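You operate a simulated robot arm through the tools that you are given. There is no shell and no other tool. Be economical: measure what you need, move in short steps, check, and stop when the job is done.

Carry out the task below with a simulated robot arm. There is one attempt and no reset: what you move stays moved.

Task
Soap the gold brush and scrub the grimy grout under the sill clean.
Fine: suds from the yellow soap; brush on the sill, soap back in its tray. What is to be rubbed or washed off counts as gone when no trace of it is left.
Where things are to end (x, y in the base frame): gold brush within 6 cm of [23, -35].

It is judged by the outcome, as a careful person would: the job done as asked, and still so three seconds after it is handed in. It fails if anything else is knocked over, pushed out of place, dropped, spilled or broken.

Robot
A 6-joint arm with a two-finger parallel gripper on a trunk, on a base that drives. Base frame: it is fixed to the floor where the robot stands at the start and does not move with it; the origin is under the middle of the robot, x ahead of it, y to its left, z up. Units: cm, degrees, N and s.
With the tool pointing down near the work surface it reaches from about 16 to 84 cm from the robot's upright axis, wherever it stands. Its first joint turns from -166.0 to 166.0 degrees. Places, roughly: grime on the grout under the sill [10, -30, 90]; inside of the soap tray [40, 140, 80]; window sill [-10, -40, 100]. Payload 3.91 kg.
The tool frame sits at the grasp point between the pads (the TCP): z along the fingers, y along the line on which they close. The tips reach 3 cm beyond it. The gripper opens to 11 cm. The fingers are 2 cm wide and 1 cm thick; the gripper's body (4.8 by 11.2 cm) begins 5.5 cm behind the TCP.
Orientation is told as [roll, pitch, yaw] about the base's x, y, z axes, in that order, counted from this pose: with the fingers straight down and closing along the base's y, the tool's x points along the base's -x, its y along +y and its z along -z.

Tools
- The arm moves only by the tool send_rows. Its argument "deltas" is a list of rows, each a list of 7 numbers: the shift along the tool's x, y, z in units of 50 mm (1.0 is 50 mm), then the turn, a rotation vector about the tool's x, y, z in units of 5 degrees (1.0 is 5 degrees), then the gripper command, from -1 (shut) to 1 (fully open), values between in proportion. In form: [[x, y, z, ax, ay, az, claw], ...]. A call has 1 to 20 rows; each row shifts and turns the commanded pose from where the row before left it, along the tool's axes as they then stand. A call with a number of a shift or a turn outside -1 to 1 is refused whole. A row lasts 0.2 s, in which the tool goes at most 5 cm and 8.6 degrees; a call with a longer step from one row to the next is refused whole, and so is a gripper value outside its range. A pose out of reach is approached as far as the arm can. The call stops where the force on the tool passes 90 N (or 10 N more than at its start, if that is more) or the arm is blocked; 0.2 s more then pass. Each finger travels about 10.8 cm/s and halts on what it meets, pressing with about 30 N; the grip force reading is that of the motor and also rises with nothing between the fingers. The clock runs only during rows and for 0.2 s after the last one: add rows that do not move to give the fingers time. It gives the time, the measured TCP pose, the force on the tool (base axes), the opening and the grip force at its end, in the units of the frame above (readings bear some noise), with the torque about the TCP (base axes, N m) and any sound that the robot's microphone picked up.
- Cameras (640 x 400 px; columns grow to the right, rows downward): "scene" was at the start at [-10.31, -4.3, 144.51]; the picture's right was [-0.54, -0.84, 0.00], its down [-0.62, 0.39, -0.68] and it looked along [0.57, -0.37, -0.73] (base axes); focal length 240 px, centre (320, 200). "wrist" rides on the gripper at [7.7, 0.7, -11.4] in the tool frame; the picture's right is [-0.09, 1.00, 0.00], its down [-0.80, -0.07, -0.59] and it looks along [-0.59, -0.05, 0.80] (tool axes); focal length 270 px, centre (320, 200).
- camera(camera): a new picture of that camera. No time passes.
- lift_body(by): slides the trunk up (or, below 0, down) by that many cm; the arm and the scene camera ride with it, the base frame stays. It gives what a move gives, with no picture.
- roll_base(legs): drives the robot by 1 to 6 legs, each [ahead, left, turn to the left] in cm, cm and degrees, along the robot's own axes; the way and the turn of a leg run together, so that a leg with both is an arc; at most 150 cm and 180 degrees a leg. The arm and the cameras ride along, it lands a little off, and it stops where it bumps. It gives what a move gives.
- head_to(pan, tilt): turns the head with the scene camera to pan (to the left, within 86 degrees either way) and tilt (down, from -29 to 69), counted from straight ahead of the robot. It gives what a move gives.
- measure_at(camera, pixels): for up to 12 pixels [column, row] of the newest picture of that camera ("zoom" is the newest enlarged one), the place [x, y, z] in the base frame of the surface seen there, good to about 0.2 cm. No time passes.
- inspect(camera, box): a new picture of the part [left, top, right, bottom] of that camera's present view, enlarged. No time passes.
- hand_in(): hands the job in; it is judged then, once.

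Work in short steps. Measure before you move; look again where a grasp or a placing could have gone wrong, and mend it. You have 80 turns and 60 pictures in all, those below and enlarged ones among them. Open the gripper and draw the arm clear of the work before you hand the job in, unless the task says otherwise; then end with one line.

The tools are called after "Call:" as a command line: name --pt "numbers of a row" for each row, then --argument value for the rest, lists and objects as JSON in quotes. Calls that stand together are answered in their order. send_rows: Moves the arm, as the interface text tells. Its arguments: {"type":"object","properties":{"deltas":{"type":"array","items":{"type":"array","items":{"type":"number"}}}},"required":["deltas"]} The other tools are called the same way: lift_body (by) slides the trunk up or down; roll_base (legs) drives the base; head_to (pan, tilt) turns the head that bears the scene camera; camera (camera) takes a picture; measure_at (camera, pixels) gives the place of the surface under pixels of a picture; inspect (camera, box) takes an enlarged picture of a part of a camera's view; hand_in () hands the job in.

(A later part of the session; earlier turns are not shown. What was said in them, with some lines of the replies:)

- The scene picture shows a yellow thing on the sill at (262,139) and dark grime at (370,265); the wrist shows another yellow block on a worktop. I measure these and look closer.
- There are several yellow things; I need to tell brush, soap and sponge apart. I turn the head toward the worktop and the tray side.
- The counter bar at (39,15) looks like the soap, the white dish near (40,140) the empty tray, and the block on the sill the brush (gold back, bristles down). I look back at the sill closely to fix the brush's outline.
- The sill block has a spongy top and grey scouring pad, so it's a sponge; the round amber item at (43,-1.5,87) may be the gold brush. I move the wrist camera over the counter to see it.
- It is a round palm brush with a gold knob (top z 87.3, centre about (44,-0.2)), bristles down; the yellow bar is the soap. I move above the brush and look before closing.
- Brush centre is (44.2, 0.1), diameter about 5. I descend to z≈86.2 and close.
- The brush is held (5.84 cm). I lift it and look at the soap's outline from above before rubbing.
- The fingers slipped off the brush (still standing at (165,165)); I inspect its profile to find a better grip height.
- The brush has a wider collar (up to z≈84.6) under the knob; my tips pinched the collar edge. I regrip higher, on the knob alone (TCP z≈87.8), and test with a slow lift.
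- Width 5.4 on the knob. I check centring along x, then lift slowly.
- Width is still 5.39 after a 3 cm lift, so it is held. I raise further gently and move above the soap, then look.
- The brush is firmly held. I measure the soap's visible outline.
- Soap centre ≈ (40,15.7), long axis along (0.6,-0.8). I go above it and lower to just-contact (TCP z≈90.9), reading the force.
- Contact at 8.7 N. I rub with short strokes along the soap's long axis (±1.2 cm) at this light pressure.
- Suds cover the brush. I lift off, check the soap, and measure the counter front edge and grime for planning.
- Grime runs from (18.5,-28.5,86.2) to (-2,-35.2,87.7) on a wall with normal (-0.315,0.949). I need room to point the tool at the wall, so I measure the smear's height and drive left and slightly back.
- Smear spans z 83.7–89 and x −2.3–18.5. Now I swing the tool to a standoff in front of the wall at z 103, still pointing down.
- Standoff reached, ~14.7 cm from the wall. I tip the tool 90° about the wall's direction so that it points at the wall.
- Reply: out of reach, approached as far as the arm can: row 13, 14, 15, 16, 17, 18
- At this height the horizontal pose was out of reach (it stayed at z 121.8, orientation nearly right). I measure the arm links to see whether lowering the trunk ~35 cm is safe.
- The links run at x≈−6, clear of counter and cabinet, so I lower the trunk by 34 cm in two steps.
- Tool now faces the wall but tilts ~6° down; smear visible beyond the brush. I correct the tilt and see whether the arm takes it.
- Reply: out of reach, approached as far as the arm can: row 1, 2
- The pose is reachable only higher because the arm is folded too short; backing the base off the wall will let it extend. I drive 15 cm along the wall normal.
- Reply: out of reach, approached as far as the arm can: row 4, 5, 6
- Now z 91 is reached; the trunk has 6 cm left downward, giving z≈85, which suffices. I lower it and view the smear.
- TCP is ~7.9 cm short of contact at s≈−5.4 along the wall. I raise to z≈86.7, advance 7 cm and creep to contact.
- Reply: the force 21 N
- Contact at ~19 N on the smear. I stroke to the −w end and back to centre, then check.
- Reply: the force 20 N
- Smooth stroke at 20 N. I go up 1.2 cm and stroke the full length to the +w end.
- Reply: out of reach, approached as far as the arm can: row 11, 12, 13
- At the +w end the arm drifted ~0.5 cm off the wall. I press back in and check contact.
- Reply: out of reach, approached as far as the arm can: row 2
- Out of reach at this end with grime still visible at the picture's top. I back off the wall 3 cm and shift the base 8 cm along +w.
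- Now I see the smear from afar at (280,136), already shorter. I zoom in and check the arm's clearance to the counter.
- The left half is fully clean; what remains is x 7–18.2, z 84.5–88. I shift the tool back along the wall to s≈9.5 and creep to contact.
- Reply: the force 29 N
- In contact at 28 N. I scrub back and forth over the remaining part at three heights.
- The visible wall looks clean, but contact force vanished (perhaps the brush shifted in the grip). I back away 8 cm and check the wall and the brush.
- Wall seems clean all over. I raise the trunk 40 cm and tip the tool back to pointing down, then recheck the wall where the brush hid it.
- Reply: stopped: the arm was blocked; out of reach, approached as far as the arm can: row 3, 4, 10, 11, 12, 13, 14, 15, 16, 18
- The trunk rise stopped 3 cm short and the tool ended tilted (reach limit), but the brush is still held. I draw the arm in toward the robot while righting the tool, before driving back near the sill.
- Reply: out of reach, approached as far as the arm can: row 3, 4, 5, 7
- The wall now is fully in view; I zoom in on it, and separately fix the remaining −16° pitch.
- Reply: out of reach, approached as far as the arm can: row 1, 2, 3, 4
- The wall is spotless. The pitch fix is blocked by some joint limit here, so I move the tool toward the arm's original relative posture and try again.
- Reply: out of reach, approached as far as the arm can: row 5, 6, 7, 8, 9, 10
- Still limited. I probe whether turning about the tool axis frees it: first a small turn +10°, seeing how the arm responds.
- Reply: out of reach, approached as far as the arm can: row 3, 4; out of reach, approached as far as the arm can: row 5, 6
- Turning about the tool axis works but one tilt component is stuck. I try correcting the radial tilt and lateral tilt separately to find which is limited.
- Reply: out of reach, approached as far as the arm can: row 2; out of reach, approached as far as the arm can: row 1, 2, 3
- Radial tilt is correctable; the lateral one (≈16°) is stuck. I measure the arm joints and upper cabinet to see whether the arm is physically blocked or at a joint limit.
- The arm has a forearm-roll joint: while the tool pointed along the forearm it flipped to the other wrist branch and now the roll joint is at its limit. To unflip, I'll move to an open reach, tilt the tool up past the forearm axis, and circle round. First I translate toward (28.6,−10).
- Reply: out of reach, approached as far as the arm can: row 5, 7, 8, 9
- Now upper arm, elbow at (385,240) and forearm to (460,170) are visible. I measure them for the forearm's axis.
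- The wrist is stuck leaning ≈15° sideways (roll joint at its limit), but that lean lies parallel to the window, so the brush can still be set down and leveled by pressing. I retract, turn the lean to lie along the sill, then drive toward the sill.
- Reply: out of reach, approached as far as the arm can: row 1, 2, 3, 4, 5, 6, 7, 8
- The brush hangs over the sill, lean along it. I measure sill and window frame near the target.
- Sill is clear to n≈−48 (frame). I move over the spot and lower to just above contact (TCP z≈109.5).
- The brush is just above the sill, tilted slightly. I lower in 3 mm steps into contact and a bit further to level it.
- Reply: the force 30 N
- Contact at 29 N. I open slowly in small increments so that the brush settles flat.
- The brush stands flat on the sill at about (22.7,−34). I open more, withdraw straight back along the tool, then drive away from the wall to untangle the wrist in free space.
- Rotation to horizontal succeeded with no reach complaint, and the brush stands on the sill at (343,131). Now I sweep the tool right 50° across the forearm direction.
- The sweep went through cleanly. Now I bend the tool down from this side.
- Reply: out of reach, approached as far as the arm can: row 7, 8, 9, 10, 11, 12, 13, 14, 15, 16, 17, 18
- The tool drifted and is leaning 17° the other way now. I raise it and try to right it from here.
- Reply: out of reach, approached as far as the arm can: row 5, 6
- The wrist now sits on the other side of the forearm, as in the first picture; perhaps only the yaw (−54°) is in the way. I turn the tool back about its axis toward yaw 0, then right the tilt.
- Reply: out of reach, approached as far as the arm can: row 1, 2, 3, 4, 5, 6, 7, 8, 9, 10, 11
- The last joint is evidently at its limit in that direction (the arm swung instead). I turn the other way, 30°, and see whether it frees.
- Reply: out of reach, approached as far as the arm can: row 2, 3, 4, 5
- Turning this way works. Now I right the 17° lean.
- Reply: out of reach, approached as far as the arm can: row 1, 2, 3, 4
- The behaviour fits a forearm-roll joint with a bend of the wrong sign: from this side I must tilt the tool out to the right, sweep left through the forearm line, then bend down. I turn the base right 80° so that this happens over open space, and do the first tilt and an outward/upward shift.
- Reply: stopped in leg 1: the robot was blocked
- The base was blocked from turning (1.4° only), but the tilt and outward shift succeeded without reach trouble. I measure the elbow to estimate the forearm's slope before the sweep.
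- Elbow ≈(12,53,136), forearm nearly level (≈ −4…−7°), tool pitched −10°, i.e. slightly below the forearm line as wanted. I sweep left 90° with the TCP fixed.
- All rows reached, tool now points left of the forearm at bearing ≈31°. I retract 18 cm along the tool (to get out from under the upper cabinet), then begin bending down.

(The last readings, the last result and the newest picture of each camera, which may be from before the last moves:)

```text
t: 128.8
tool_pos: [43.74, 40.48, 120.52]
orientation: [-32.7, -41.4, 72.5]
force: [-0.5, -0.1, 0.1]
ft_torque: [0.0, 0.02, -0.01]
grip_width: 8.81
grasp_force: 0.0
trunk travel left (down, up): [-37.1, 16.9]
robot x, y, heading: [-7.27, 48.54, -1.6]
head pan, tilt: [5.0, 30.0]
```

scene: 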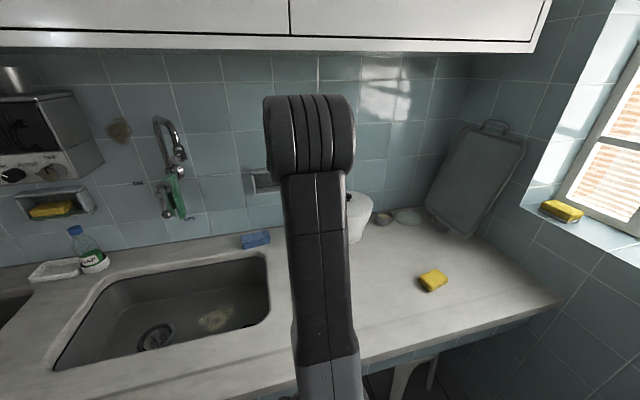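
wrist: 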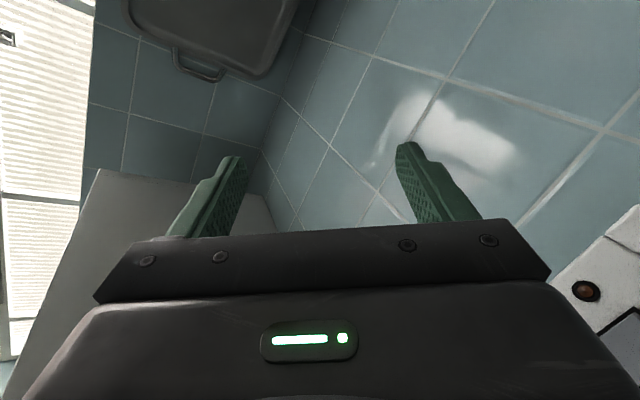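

No reach trouble. I continue bending down while lowering a little.

Call:
send_rows --pt "0 0 0.3 -0.514 0.858 0 0.6" --pt "0 0 0.3 -0.514 0.858 0 0.6" --pt "0 0 0.3 -0.514 0.858 0 0.6" --pt "0 0 0.3 -0.514 0.858 0 0.6" --pt "0 0 0.3 -0.514 0.858 0 0.6" --pt "0 0 0.2 -0.514 0.858 0 0.6" --pt "0 0 0.2 -0.514 0.858 0 0.6" --pt "0 0 0 -0.514 0.858 0 0.6" --pt "0 0 0 -0.514 0.858 0 0.6" --pt "0 0 0 -0.514 0.858 0 0.6" --pt "0 0 0 0 0 0 0.6"

```text
t: 131.2
tool_pos: [48.82, 43.23, 112.87]
orientation: [-1.0, -0.4, 59.6]
force: [-0.4, 0.0, 0.2]
ft_torque: [-0.02, 0.01, -0.02]
grip_width: 8.81
grasp_force: 0.1
trunk travel left (down, up): [-37.1, 16.9]
robot x, y, heading: [-7.43, 48.68, -1.2]
head pan, tilt: [5.0, 30.0]
```

The tool is vertical again, wrist sorted out. I yaw to 127° to close across the soap's short side and move above it.

Call:
send_rows --pt "0 0 0 0 0 -1 0.6" --pt "0 0 0 0 0 -1 0.6" --pt "0 0 0 0 0 -1 0.6" --pt "0 0 0 0 0 -1 0.6" --pt "0 0 0 0 0 -1 0.6" --pt "0 0 0 0 0 -1 0.6" --pt "0 0 0 0 0 -1 0.6" --pt "0 0 0 0 0 -1 0.6" --pt "0 0 0 0 0 -1 0.6" --pt "0 0 0 0 0 -1 0.6" --pt "0 0 0 0 0 -1 0.6" --pt "0 0 0 0 0 -1 0.6" --pt "0 0 0 0 0 -1 0.6" --pt "0 0 0 0 0 -0.5 0.6" --pt "0 0 0 0 0 0 0.6"

```text
t: 134.4
tool_pos: [48.86, 43.13, 112.91]
orientation: [-0.8, 0.6, 127.2]
force: [0.0, 0.4, 0.7]
ft_torque: [0.02, 0.0, 0.02]
grip_width: 8.77
grasp_force: 0.1
trunk travel left (down, up): [-37.1, 16.9]
robot x, y, heading: [-7.7, 48.45, -1.4]
head pan, tilt: [5.0, 30.0]
```

Yaw reached. Now I translate above the soap at z≈101 and look with the wrist camera.

Call:
send_rows --pt "0.47 0.669 0.343 0 0 0 1" --pt "0.47 0.669 0.343 0 0 0 1" --pt "0.47 0.669 0.343 0 0 0 1" --pt "0.47 0.669 0.343 0 0 0 1" --pt "0.47 0.669 0.343 0 0 0 1" --pt "0.47 0.669 0.343 0 0 0 1" --pt "0.47 0.669 0.343 0 0 0 1" --pt "0 0 0 0 0 0 1"

Call:
camera --camera "wrist"

```text
t: 136.2
tool_pos: [40.21, 15.94, 100.54]
orientation: [-0.9, 0.6, 127.2]
force: [-0.7, -0.5, 0.0]
ft_torque: [-0.01, -0.02, 0.02]
grip_width: 11.02
grasp_force: 0.0
trunk travel left (down, up): [-37.1, 16.9]
robot x, y, heading: [-7.65, 48.64, -1.6]
head pan, tilt: [5.0, 30.0]
```

```text
8 pictures are left
```

wrist: 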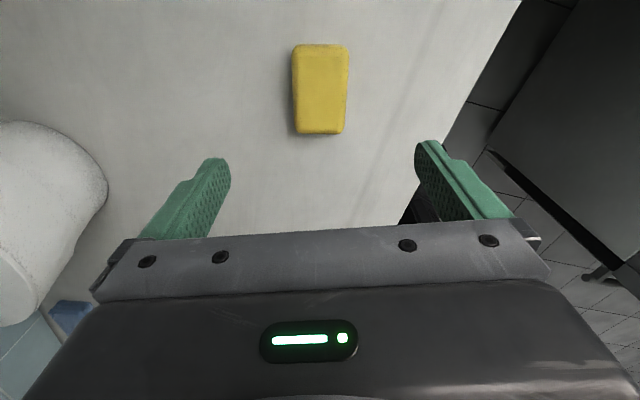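

The soap is aligned with the fingers. I measure its outline for centring.

Call:
measure_at --camera "wrist" --pixels '[[320, 90], [297, 90], [344, 90], [320, 50], [320, 128], [300, 125], [342, 125]]'

```text
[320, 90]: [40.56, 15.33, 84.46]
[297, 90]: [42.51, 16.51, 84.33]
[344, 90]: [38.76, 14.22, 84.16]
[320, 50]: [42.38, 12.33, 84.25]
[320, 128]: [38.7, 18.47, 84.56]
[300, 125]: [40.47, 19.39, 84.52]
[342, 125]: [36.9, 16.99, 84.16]
```

Centre (40.5,15.4). I descend to z≈84.9 and close.

Call:
send_rows --pt "0.124 0.018 0.5 0 0 0 1" --pt "0 0 0.6 0 0 0 1" --pt "0 0 0.6 0 0 0 1" --pt "0 0 0.6 0 0 0 1" --pt "0 0 0.5 0 0 0 1" --pt "0 0 0.32 0 0 0 1" --pt "0 0 0 0 0 0 1" --pt "0 0 0 0 0 0 -1" --pt "0 0 0 0 0 0 -1" --pt "0 0 0 0 0 0 -1" --pt "0 0 0 0 0 0 -1" --pt "0 0 0 0 0 0 -1"

```text
t: 138.8
tool_pos: [40.69, 15.38, 85.12]
orientation: [-0.9, 0.5, 127.1]
force: [0.4, 1.1, 0.4]
ft_torque: [0.0, 0.0, 0.03]
grip_width: 5.43
grasp_force: 29.7
trunk travel left (down, up): [-37.1, 16.9]
robot x, y, heading: [-7.49, 48.43, -1.6]
head pan, tilt: [5.0, 30.0]
```

Gripped at 5.43 cm. I lift slowly to z≈101 and check that it holds.

Call:
send_rows --pt "0 0 -0.1 0 0 0 -1" --pt "0 0 -0.2 0 0 0 -1" --pt "0 0 -0.3 0 0 0 -1" --pt "0 0 -0.6 0 0 0 -1" --pt "0 0 -0.6 0 0 0 -1" --pt "0 0 -0.6 0 0 0 -1" --pt "0 0 -0.6 0 0 0 -1" --pt "0 0 -0.6 0 0 0 -1" --pt "0 0 0 0 0 0 -1"

Call:
head_to --pan 55 --tilt 35

Call:
camera --camera "scene"

```text
t: 140.8
tool_pos: [40.49, 15.46, 103.03]
orientation: [-0.9, 0.5, 127.2]
force: [-0.2, -0.7, -1.1]
ft_torque: [0.0, -0.06, 0.01]
grip_width: 5.43
grasp_force: 29.8
trunk travel left (down, up): [-37.1, 16.9]
robot x, y, heading: [-7.65, 48.47, -1.5]
head pan, tilt: [5.0, 30.0]
```

```text
t: 142.0
tool_pos: [40.5, 15.48, 102.99]
orientation: [-1.0, 0.7, 127.2]
force: [0.4, -0.2, -0.9]
ft_torque: [-0.04, 0.03, 0.03]
grip_width: 5.42
grasp_force: 30.2
trunk travel left (down, up): [-37.1, 16.9]
robot x, y, heading: [-7.44, 48.22, -1.4]
head pan, tilt: [55.0, 35.0]
```

```text
7 pictures are left
```

scene: 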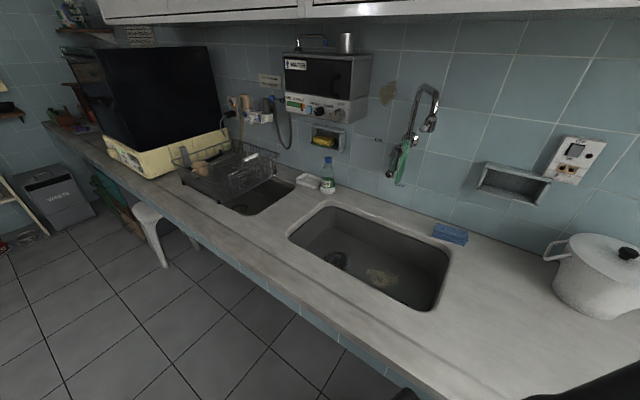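

Soap held. I measure the tray at (308,181), bottle, and the counter edge for the drive.

Call:
measure_at --camera "scene" --pixels '[[308, 181], [296, 180], [322, 190], [310, 174], [305, 187], [327, 175], [230, 310], [330, 398], [150, 205], [320, 142], [410, 125], [350, 105]]'

Call:
inspect --camera "scene" --box '[260, 130, 360, 210]'

```text
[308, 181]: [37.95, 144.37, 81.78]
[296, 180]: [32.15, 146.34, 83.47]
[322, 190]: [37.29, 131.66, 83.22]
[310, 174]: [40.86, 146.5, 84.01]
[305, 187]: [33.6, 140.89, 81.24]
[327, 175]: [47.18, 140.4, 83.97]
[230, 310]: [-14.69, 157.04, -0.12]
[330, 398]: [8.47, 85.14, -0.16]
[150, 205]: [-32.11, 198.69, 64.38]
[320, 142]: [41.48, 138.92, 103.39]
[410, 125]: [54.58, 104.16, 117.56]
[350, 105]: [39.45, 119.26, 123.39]
```

```text
5.00 times, centred on (310, 170) of scene
```

zoom: 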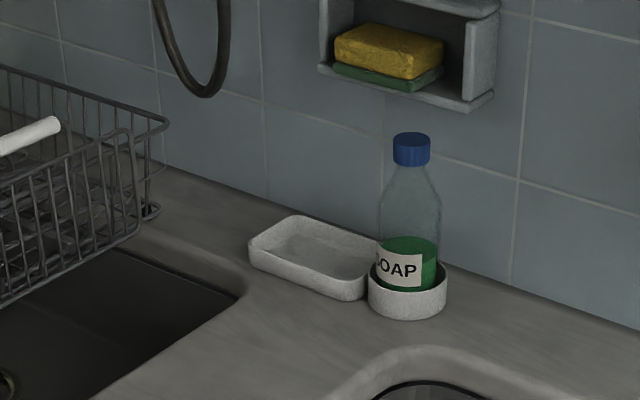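

The tray and the bottle right beside it are clear. I measure the tray's rim corners from the zoom.

Call:
measure_at --camera "zoom" --pixels '[[252, 242], [297, 217], [366, 281], [376, 240], [300, 262], [335, 227], [310, 248], [290, 235], [345, 265], [408, 148], [378, 270]]'

```text
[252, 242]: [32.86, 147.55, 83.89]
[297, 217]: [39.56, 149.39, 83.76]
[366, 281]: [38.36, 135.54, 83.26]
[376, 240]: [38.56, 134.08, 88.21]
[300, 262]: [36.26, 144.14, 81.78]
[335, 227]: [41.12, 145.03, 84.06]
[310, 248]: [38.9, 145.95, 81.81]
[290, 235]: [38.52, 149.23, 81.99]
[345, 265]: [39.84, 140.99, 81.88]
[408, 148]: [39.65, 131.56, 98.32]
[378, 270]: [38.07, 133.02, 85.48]
```

Tray centre ≈ (38.4,142.5), inner floor 81.8, rim 84. I back off the counter 8 cm, turn left to face it squarely (heading 18.4°), and drive 72 cm left along it.

Call:
roll_base --legs '[[-7.6, -2.6, 0], [0, 0, 19.9], [0, 72, 0]]'

```text
t: 142.6
tool_pos: [40.74, 15.5, 102.7]
orientation: [-0.5, 0.4, 127.3]
force: [0.0, -1.3, -1.6]
ft_torque: [0.01, 0.04, 0.0]
grip_width: 5.42
grasp_force: 30.4
trunk travel left (down, up): [-37.1, 16.9]
robot x, y, heading: [-7.72, 48.47, -1.2]
head pan, tilt: [55.0, 35.0]
stopped in leg 1: the robot was blocked; the commanded pose is now the measured one
```

The base reports being blocked; it probably leans against the counter base after the last drive. I try a small move straight right along −y, which leads away from the slanting counter front.

Call:
roll_base --legs '[[0, -4, 0]]'

Call:
roll_base --legs '[[-3, 0, 0]]'

```text
t: 143.5
tool_pos: [41.27, 11.6, 102.49]
orientation: [-0.2, 0.3, 127.2]
force: [0.1, 0.4, -1.4]
ft_torque: [0.01, -0.02, 0.0]
grip_width: 5.42
grasp_force: 30.3
trunk travel left (down, up): [-37.1, 16.9]
robot x, y, heading: [-7.73, 44.47, -1.1]
head pan, tilt: [55.0, 35.0]
```

```text
t: 144.4
tool_pos: [38.25, 11.86, 102.53]
orientation: [-0.1, 0.4, 127.2]
force: [0.4, 0.0, -0.9]
ft_torque: [0.04, -0.01, 0.03]
grip_width: 5.39
grasp_force: 29.8
trunk travel left (down, up): [-37.1, 16.9]
robot x, y, heading: [-10.67, 44.54, -1.4]
head pan, tilt: [55.0, 35.0]
```

Freed. I back off 13 cm more, turn 19.8° left, and drive left along the counter.

Call:
roll_base --legs '[[-12.5, -4, 0], [0, 0, 19.8], [0, 74, 0]]'

Call:
head_to --pan 0 --tilt 45

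Call:
camera --camera "scene"

```text
t: 150.4
tool_pos: [10.2, 97.17, 102.49]
orientation: [-0.2, 0.2, 146.0]
force: [0.0, 0.3, -1.0]
ft_torque: [-0.01, -0.02, 0.04]
grip_width: 5.43
grasp_force: 29.7
trunk travel left (down, up): [-37.1, 16.9]
robot x, y, heading: [-47.09, 112.49, 17.4]
head pan, tilt: [55.0, 35.0]
```

```text
t: 151.7
tool_pos: [10.31, 97.19, 102.55]
orientation: [-0.2, 0.3, 146.1]
force: [0.4, 0.8, -0.7]
ft_torque: [-0.01, 0.01, 0.02]
grip_width: 5.44
grasp_force: 30.1
trunk travel left (down, up): [-37.1, 16.9]
robot x, y, heading: [-46.85, 112.47, 17.5]
head pan, tilt: [0.0, 45.0]
```

```text
5 pictures are left
```

scene: 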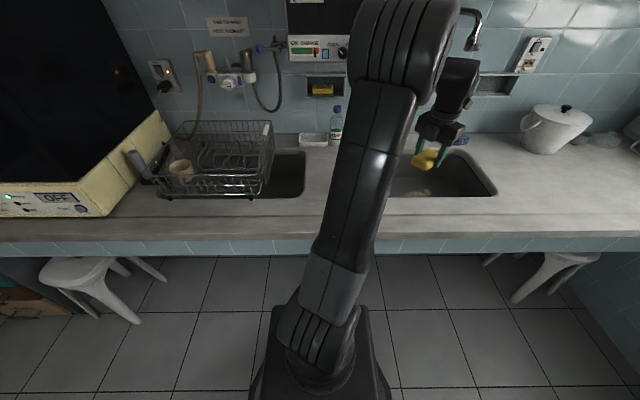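

Robot now stands squarely before the tray. A regrip of the soap by its long ends will suit the narrow tray and tight surroundings, so I measure the counter between the basins, wall, heater bottom, bottle and rack.

Call:
measure_at --camera "scene" --pixels '[[325, 165], [325, 185], [330, 205], [325, 232], [313, 138], [320, 60], [325, 92], [315, 118], [337, 110], [275, 130], [302, 165], [345, 170]]'

```text
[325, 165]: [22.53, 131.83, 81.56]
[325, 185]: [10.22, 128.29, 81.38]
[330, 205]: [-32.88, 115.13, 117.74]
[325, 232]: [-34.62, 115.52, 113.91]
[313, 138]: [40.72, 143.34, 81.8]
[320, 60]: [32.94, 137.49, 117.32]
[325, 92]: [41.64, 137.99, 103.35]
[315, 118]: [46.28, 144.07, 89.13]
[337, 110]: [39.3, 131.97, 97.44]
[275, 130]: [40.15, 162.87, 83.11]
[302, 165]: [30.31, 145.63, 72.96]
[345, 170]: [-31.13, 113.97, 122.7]
```

The heater bottom (z 117) and niche hang over the tray, so I'll set the soap down at the counter front (s=40, n=118), regrip its ends with a forward‑tilted tool, then place. First: yaw to 108°, move over the spot, lower near the counter.

Call:
send_rows --pt "0 0 0 0 0 0.94 -1" --pt "0 0 0 0 0 0.94 -1" --pt "0 0 0 0 0 0.94 -1" --pt "0 0 0 0 0 0.94 -1" --pt "0 0 0 0 0 0.94 -1" --pt "0 0 0 0 0 0.94 -1" --pt "0 0 0 0 0 0.94 -1" --pt "0 0 0 0 0 0.94 -1" --pt "-0.5 0.01 0 0 0 0 -1" --pt "-0.85 0.01 0 0 0 0 -1" --pt "-0.85 0.01 0 0 0 0 -1" --pt "-0.85 0.01 0 0 0 0 -1" --pt "-0.85 0.01 0 0 0 0 -1" --pt "-0.85 0.01 0 0 0 0 -1" --pt "-0.85 0.01 0 0 0 0 -1" --pt "-0.2 0 0 0 0 0 -1" --pt "0 0 0 0 0 0 -1"

```text
t: 155.2
tool_pos: [0.62, 124.83, 102.4]
orientation: [-0.4, 0.1, 108.6]
force: [-0.5, 0.2, -1.0]
ft_torque: [-0.04, 0.01, -0.01]
grip_width: 5.43
grasp_force: 30.2
trunk travel left (down, up): [-37.1, 16.9]
robot x, y, heading: [-46.81, 112.46, 17.7]
head pan, tilt: [0.0, 45.0]
```

All reached. I lower to just above the counter, then creep to contact.

Call:
send_rows --pt "0 0 0.6 0 0 0 -1" --pt "0 0 0.7 0 0 0 -1" --pt "0 0 0.7 0 0 0 -1" --pt "0 0 0.7 0 0 0 -1" --pt "0 0 0.5 0 0 0 -1" --pt "0 0 0.1 0 0 0 -1" --pt "0 0 0.06 0 0 0 -1" --pt "0 0 0.04 0 0 0 -1" --pt "0 0 0 0 0 0 -1"

```text
t: 157.2
tool_pos: [0.82, 124.72, 85.32]
orientation: [-0.3, 0.1, 108.4]
force: [-0.8, -0.8, -0.8]
ft_torque: [-0.03, -0.03, -0.02]
grip_width: 5.45
grasp_force: 30.0
trunk travel left (down, up): [-37.1, 16.9]
robot x, y, heading: [-46.53, 112.37, 17.6]
head pan, tilt: [0.0, 45.0]
5 turns are left
```

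Few turns remain, so I combine steps: set the soap down and release, lift, yaw −90° to face it end-on, tilt the tool 35° forward, and look with the wrist camera.

Call:
send_rows --pt "0 0 0.03 0 0 0 -1" --pt "0 0 0 0 0 0 0.1" --pt "0 0 0 0 0 0 0.6" --pt "0 0 0 0 0 0 1" --pt "0 0 0 0 0 0 1" --pt "0 0 -0.3 0 0 0 1" --pt "0 0 -0.6 0 0 0 1" --pt "0 0 -0.6 0 0 0 1" --pt "0 0 -0.6 0 0 0 1" --pt "0 0 -0.5 0 0 0 1" --pt "0 0 0 0 0 0 1"

Call:
send_rows --pt "0 0 0 0 0 1 1" --pt "0 0 0 0 0 1 1" --pt "0 0 0 0 0 1 1" --pt "0 0 0 0 0 1 1" --pt "0 0 0 0 0 1 1" --pt "0 0 0 0 0 1 1" --pt "0 0 0 0 0 1 1" --pt "0 0 0 0 0 1 1" --pt "0 0 0 0 0 1 1" --pt "0 0 0 0 0 1 1" --pt "0 0 0 0 0 1 1" --pt "0 0 0 0 0 1 1" --pt "0 0 0 0 0 1 1" --pt "0 0 0 0 0 1 1" --pt "0 0 0 0 0 1 1" --pt "0 0 0 0 0 1 1" --pt "0 0 0 0 0 1 1" --pt "0 0 0 0 0 1 1" --pt "0 0 0 0 0 0 1"

Call:
send_rows --pt "0 0 0 0 -1 0 1" --pt "0 0 0 0 -1 0 1" --pt "0 0 0 0 -1 0 1" --pt "0 0 0 0 -1 0 1" --pt "0 0 0 0 -1 0 1" --pt "0 0 0 0 -1 0 1" --pt "0 0 0 0 -1 0 1" --pt "0.18 0 -0.126 0 0 0 1" --pt "0 0 0 0 0 0 1"

Call:
camera --camera "wrist"

Call:
measure_at --camera "wrist" --pixels '[[320, 60], [320, 80], [320, 100], [320, 120], [320, 140], [290, 100], [350, 100], [270, 100], [370, 100], [255, 100], [385, 100], [320, 160]]'

```text
t: 159.7
tool_pos: [0.75, 124.78, 98.25]
orientation: [-0.3, 0.1, 108.5]
force: [0.1, -0.3, -0.3]
ft_torque: [0.03, -0.03, -0.04]
grip_width: 11.01
grasp_force: 0.0
trunk travel left (down, up): [-37.1, 16.9]
robot x, y, heading: [-46.5, 112.45, 17.7]
head pan, tilt: [0.0, 45.0]
```

```text
t: 163.7
tool_pos: [0.72, 124.62, 98.25]
orientation: [-0.2, -0.3, 18.3]
force: [-0.3, -0.4, -1.2]
ft_torque: [0.01, 0.01, 0.0]
grip_width: 10.99
grasp_force: 0.1
trunk travel left (down, up): [-37.1, 16.9]
robot x, y, heading: [-46.96, 112.68, 17.3]
head pan, tilt: [0.0, 45.0]
```

```text
t: 165.7
tool_pos: [-0.3, 124.36, 98.23]
orientation: [-0.1, -35.3, 18.5]
force: [0.0, 0.8, -0.7]
ft_torque: [-0.02, 0.02, 0.01]
grip_width: 10.98
grasp_force: 0.1
trunk travel left (down, up): [-37.1, 16.9]
robot x, y, heading: [-46.67, 112.41, 17.5]
head pan, tilt: [0.0, 45.0]
```

```text
4 pictures are left
```

wrist: 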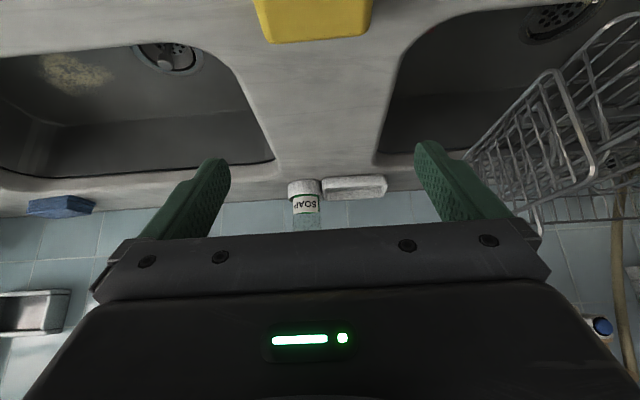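

```text
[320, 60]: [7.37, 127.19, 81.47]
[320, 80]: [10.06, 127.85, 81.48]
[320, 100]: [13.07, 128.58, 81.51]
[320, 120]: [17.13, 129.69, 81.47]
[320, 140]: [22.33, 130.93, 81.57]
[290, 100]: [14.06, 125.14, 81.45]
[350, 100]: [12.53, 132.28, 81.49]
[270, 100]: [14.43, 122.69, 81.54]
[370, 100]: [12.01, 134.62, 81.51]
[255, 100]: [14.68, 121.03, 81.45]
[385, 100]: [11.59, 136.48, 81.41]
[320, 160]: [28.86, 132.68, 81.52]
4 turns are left
```

The soap lies centred at column 317, as expected. I descend to z≈84.9, grip its ends, lift gently, and drive 12 cm ahead.

Call:
send_rows --pt "0.2185 0 0.311 0 0 0 1" --pt "0.2185 0 0.311 0 0 0 1" --pt "0.2185 0 0.311 0 0 0 1" --pt "0.2185 0 0.311 0 0 0 1" --pt "0.2185 0 0.311 0 0 0 1" --pt "0.2185 0 0.311 0 0 0 1" --pt "0.2185 0 0.311 0 0 0 1" --pt "0 0 0 0 0 0 1" --pt "0 0 0 0 0 0 -1" --pt "0 0 0 0 0 0 -1" --pt "0 0 0 0 0 0 -1" --pt "0 0 0 0 0 0 -1"

Call:
send_rows --pt "-0.06 0 -0.085 0 0 0 -1" --pt "-0.1 0 -0.14 0 0 0 -1" --pt "-0.17 0 -0.25 0 0 0 -1" --pt "-0.2 0 -0.28 0 0 0 -1" --pt "-0.25 0 -0.36 0 0 0 -1" --pt "-0.25 0 -0.36 0 0 0 -1" --pt "0 0 0 0 0 0 -1"

Call:
roll_base --legs '[[12, 0, 0]]'

Call:
send_rows --pt "0 0 0 0 0 0 -1" --pt "0 0 0 0 0 0 -1"

Call:
camera --camera "wrist"

Call:
measure_at --camera "wrist" --pixels '[[320, 200], [330, 205], [340, 200], [350, 205], [360, 200], [370, 205], [380, 200], [350, 195], [320, 150], [300, 205], [345, 215], [360, 215]]'

```text
t: 168.2
tool_pos: [-0.3, 124.36, 92.43]
orientation: [-0.2, -35.4, 18.6]
force: [-0.5, -0.6, -0.5]
ft_torque: [0.02, 0.01, -0.03]
grip_width: 0.02
grasp_force: 29.4
out of reach, approached as far as the arm can: row 4, 5, 6, 7
trunk travel left (down, up): [-37.1, 16.9]
robot x, y, heading: [-46.62, 112.51, 17.7]
head pan, tilt: [0.0, 45.0]
```

```text
t: 169.8
tool_pos: [-0.23, 124.52, 101.4]
orientation: [-0.1, -35.3, 18.6]
force: [-0.2, -0.1, 0.0]
ft_torque: [-0.03, 0.02, 0.0]
grip_width: 0.02
grasp_force: 30.3
trunk travel left (down, up): [-37.1, 16.9]
robot x, y, heading: [-46.83, 112.31, 17.5]
head pan, tilt: [0.0, 45.0]
```

```text
t: 171.1
tool_pos: [11.28, 127.99, 101.36]
orientation: [-0.2, -35.3, 18.5]
force: [0.9, -0.3, -0.3]
ft_torque: [-0.02, 0.01, -0.03]
grip_width: 0.0
grasp_force: 30.0
trunk travel left (down, up): [-37.1, 16.9]
robot x, y, heading: [-35.5, 116.12, 17.3]
head pan, tilt: [0.0, 45.0]
```

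```text
t: 171.7
tool_pos: [11.22, 128.0, 101.36]
orientation: [-0.1, -35.3, 18.4]
force: [0.0, -1.0, 0.8]
ft_torque: [0.01, 0.0, -0.02]
grip_width: 0.01
grasp_force: 30.5
trunk travel left (down, up): [-37.1, 16.9]
robot x, y, heading: [-34.88, 115.94, 17.6]
head pan, tilt: [0.0, 45.0]
```

```text
3 pictures are left
```

wrist: 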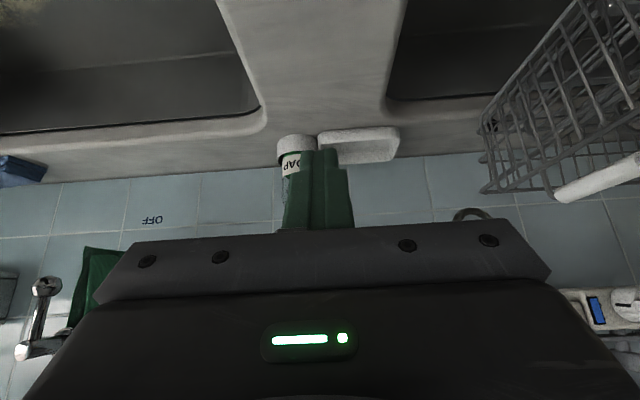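

```text
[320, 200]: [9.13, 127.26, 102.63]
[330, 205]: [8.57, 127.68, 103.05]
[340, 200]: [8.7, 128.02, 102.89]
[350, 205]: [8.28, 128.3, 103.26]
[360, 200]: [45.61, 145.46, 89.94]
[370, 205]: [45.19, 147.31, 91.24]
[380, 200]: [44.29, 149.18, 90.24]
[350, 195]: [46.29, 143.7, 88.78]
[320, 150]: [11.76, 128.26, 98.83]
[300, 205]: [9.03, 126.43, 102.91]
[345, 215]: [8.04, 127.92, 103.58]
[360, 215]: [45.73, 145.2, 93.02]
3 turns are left
```

The grip missed: the arm couldn't get that low so close in; the soap is untouched. I reopen, drive back, lower the trunk 12 cm so the height is reachable, grip, lift, drive ahead and move toward the tray.

Call:
send_rows --pt "0 0 0 0 0 0 1" --pt "0 0 0 0 0 0 1" --pt "0 0 0 0 0 0 1" --pt "0 0 0 0 0 0 1"

Call:
roll_base --legs '[[-12, 0, 0]]'

Call:
lift_body --by -12

Call:
send_rows --pt "0.172 0 0.246 0 0 0 1" --pt "0.172 0 0.246 0 0 0 1" --pt "0.172 0 0.246 0 0 0 1" --pt "0 0 0 0 0 0 1" --pt "0 0 0 0 0 0 -1" --pt "0 0 0 0 0 0 -1" --pt "0 0 0 0 0 0 -1" --pt "0 0 0 0 0 0 -1" --pt "0 0 0 0 0 0 -1"

Call:
send_rows --pt "-0.06 0 -0.085 0 0 0 -1" --pt "-0.1 0 -0.14 0 0 0 -1" --pt "-0.17 0 -0.25 0 0 0 -1" --pt "-0.2 0 -0.28 0 0 0 -1" --pt "-0.25 0 -0.36 0 0 0 -1" --pt "-0.25 0 -0.36 0 0 0 -1" --pt "0 0 0 0 0 0 -1"

Call:
roll_base --legs '[[12, 0, 0]]'

Call:
send_rows --pt "0 0.3 0 0 0 0 -1" --pt "0 0.4 0 0 0 0 -1" --pt "0 0.3 0 0 0 0 -1" --pt "-0.4 0 0.28 0 0 0 -1" --pt "-0.6 0 0.42 0 0 0 -1" --pt "-0.6 0 0.42 0 0 0 -1" --pt "-0.6 0 0.42 0 0 0 -1" --pt "-0.6 0 0.42 0 0 0 -1" --pt "-0.6 0 0.42 0 0 0 -1" --pt "0 0 0 0 0 0 -1" --pt "0 0 0 0 0 0 -1"

Call:
camera --camera "wrist"

Call:
measure_at --camera "wrist" --pixels '[[300, 80], [320, 80], [340, 80], [300, 100], [320, 100], [340, 100], [320, 120], [320, 140], [320, 160], [280, 120], [360, 120], [320, 60]]'

```text
t: 172.7
tool_pos: [11.26, 128.0, 101.41]
orientation: [-0.1, -35.3, 18.4]
force: [0.7, 0.4, 0.2]
ft_torque: [0.0, 0.01, 0.01]
grip_width: 11.01
grasp_force: 0.1
trunk travel left (down, up): [-37.1, 16.9]
robot x, y, heading: [-35.55, 116.12, 17.5]
head pan, tilt: [0.0, 45.0]
```

```text
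t: 173.9
tool_pos: [-0.36, 124.27, 101.35]
orientation: [-0.1, -35.3, 18.2]
force: [-0.5, 1.3, 0.1]
ft_torque: [0.04, 0.01, 0.02]
grip_width: 11.02
grasp_force: 0.1
trunk travel left (down, up): [-37.1, 16.9]
robot x, y, heading: [-46.93, 112.8, 17.2]
head pan, tilt: [0.0, 45.0]
```

```text
t: 175.4
tool_pos: [-0.16, 124.29, 89.41]
orientation: [-0.1, -35.4, 18.3]
force: [-0.4, 0.4, 0.4]
ft_torque: [0.0, 0.0, 0.03]
grip_width: 11.01
grasp_force: 0.0
trunk travel left (down, up): [-25.1, 28.9]
robot x, y, heading: [-46.85, 112.53, 17.0]
head pan, tilt: [0.0, 45.0]
```

```text
t: 177.4
tool_pos: [-0.29, 124.29, 84.9]
orientation: [-0.2, -35.3, 18.3]
force: [0.4, 0.4, -0.6]
ft_torque: [0.05, 0.0, 0.02]
grip_width: 8.45
grasp_force: 29.3
trunk travel left (down, up): [-25.1, 28.9]
robot x, y, heading: [-46.68, 112.42, 17.3]
head pan, tilt: [0.0, 45.0]
```

```text
t: 179.0
tool_pos: [-0.15, 124.29, 93.9]
orientation: [-0.2, -35.2, 18.3]
force: [0.0, 0.6, -0.4]
ft_torque: [0.0, 0.01, -0.03]
grip_width: 8.43
grasp_force: 30.0
trunk travel left (down, up): [-25.1, 28.9]
robot x, y, heading: [-46.59, 112.56, 17.3]
head pan, tilt: [0.0, 45.0]
```

```text
t: 180.3
tool_pos: [11.16, 127.83, 93.79]
orientation: [-0.2, -35.2, 18.2]
force: [0.0, -0.1, -1.2]
ft_torque: [0.02, -0.02, 0.02]
grip_width: 8.48
grasp_force: 29.7
trunk travel left (down, up): [-25.1, 28.9]
robot x, y, heading: [-35.43, 116.0, 17.4]
head pan, tilt: [0.0, 45.0]
```

```text
t: 182.7
tool_pos: [29.57, 139.0, 93.97]
orientation: [0.0, -35.3, 18.2]
force: [-0.2, 0.2, -0.6]
ft_torque: [-0.02, 0.02, -0.04]
grip_width: 8.44
grasp_force: 30.0
trunk travel left (down, up): [-25.1, 28.9]
robot x, y, heading: [-35.63, 115.82, 17.1]
head pan, tilt: [0.0, 45.0]
```

```text
2 pictures are left
```

wrist: 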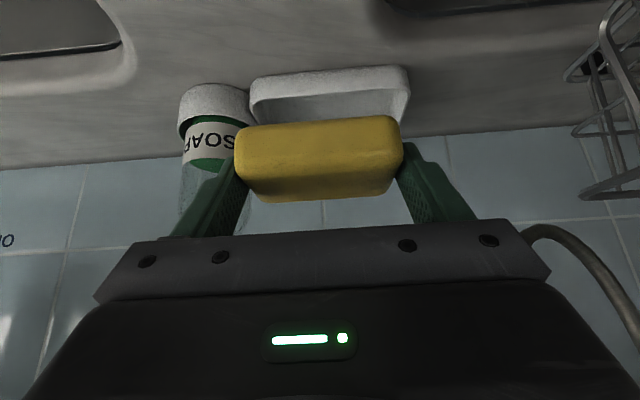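

```text
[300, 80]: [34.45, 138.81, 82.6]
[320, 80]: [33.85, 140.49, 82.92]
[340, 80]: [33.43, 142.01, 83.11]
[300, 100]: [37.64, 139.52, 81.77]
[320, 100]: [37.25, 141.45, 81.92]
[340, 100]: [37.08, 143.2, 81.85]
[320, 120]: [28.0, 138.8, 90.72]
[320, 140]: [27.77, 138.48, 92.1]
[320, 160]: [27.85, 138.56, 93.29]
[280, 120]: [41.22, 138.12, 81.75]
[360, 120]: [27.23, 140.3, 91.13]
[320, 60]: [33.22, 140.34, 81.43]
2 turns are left
```

Soap is held level (8.44 cm) just before the tray; the tray floor is measured at s≈77.5–84, n centre 123.1. I advance 7.9 cm, lower onto the tray floor, open slightly, rise straight up and draw back.

Call:
send_rows --pt "0 0.1 0 0 0 0 -1" --pt "-0.427 0 0.302 0 0 0 -1" --pt "-0.427 0 0.302 0 0 0 -1" --pt "-0.427 0 0.302 0 0 0 -1" --pt "0 0 0 0 0 0 -1" --pt "0.15 0 0.212 0 0 0 -1" --pt "0.15 0 0.212 0 0 0 -1" --pt "0.15 0 0.212 0 0 0 -1" --pt "0.15 0 0.212 0 0 0 -1" --pt "0.15 0 0.212 0 0 0 -1" --pt "0.15 0 0.212 0 0 0 -1" --pt "0.03 0 0.0427 0 0 0 -1" --pt "0.03 0 0.0427 0 0 0 -1" --pt "0.03 0 0.0427 0 0 0 -1" --pt "0 0 0 0 0 0 -1"

Call:
send_rows --pt "0 0 0 0 0 0 0.56" --pt "0 0 0 0 0 0 0.6" --pt "0 0 0 0 0 0 0.64" --pt "0 0 0 0 0 0 0.64" --pt "-0.06 0 -0.085 0 0 0 0.64" --pt "-0.09 0 -0.127 0 0 0 0.64" --pt "-0.11 0 -0.16 0 0 0 0.66" --pt "-0.17 0 -0.24 0 0 0 0.7" --pt "-0.23 0 -0.33 0 0 0 0.7" --pt "0.4 0 -0.42 0 0 0 0.7" --pt "0.5 0 -0.5 0 0 0 0.7" --pt "0.5 0 -0.5 0 0 0 0.7" --pt "0.5 0 -0.5 0 0 0 0.7" --pt "0 0 0 0 0 0 0.7"

Call:
camera --camera "wrist"

```text
t: 185.9
tool_pos: [36.56, 141.96, 85.34]
orientation: [-0.2, -35.3, 18.3]
force: [0.2, -0.2, -1.5]
ft_torque: [-0.01, 0.01, -0.02]
grip_width: 8.46
grasp_force: 29.9
trunk travel left (down, up): [-25.1, 28.9]
robot x, y, heading: [-35.61, 115.73, 17.0]
head pan, tilt: [0.0, 45.0]
```

```text
t: 188.9
tool_pos: [24.03, 137.8, 93.51]
orientation: [-0.2, -35.3, 18.4]
force: [0.4, 0.0, 0.1]
ft_torque: [0.03, 0.03, -0.03]
grip_width: 9.34
grasp_force: 0.0
trunk travel left (down, up): [-25.1, 28.9]
robot x, y, heading: [-35.51, 115.6, 17.2]
head pan, tilt: [0.0, 45.0]
```

```text
1 pictures are left
1 turns are left
```

wrist: 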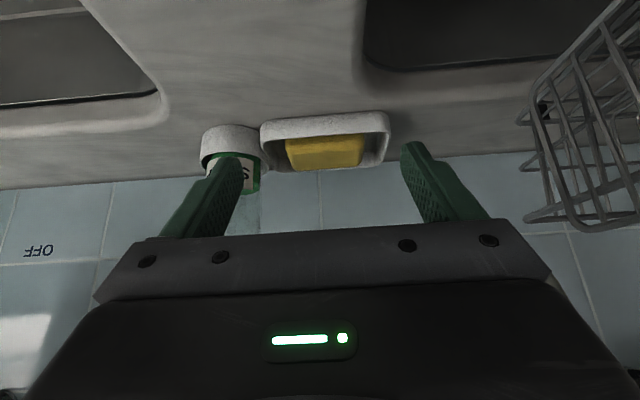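

The soap lies in its tray at (323,152), the bottle beside it is undisturbed, the gripper is open and clear. I hand the job in.

Call:
hand_in

```text
The job is handed in.
```

The grout under the sill looked clean on close inspection. The gold brush stands on the sill at about (21–23, −34), the yellow soap is back in its tray, and the gripper is open and drawn clear.
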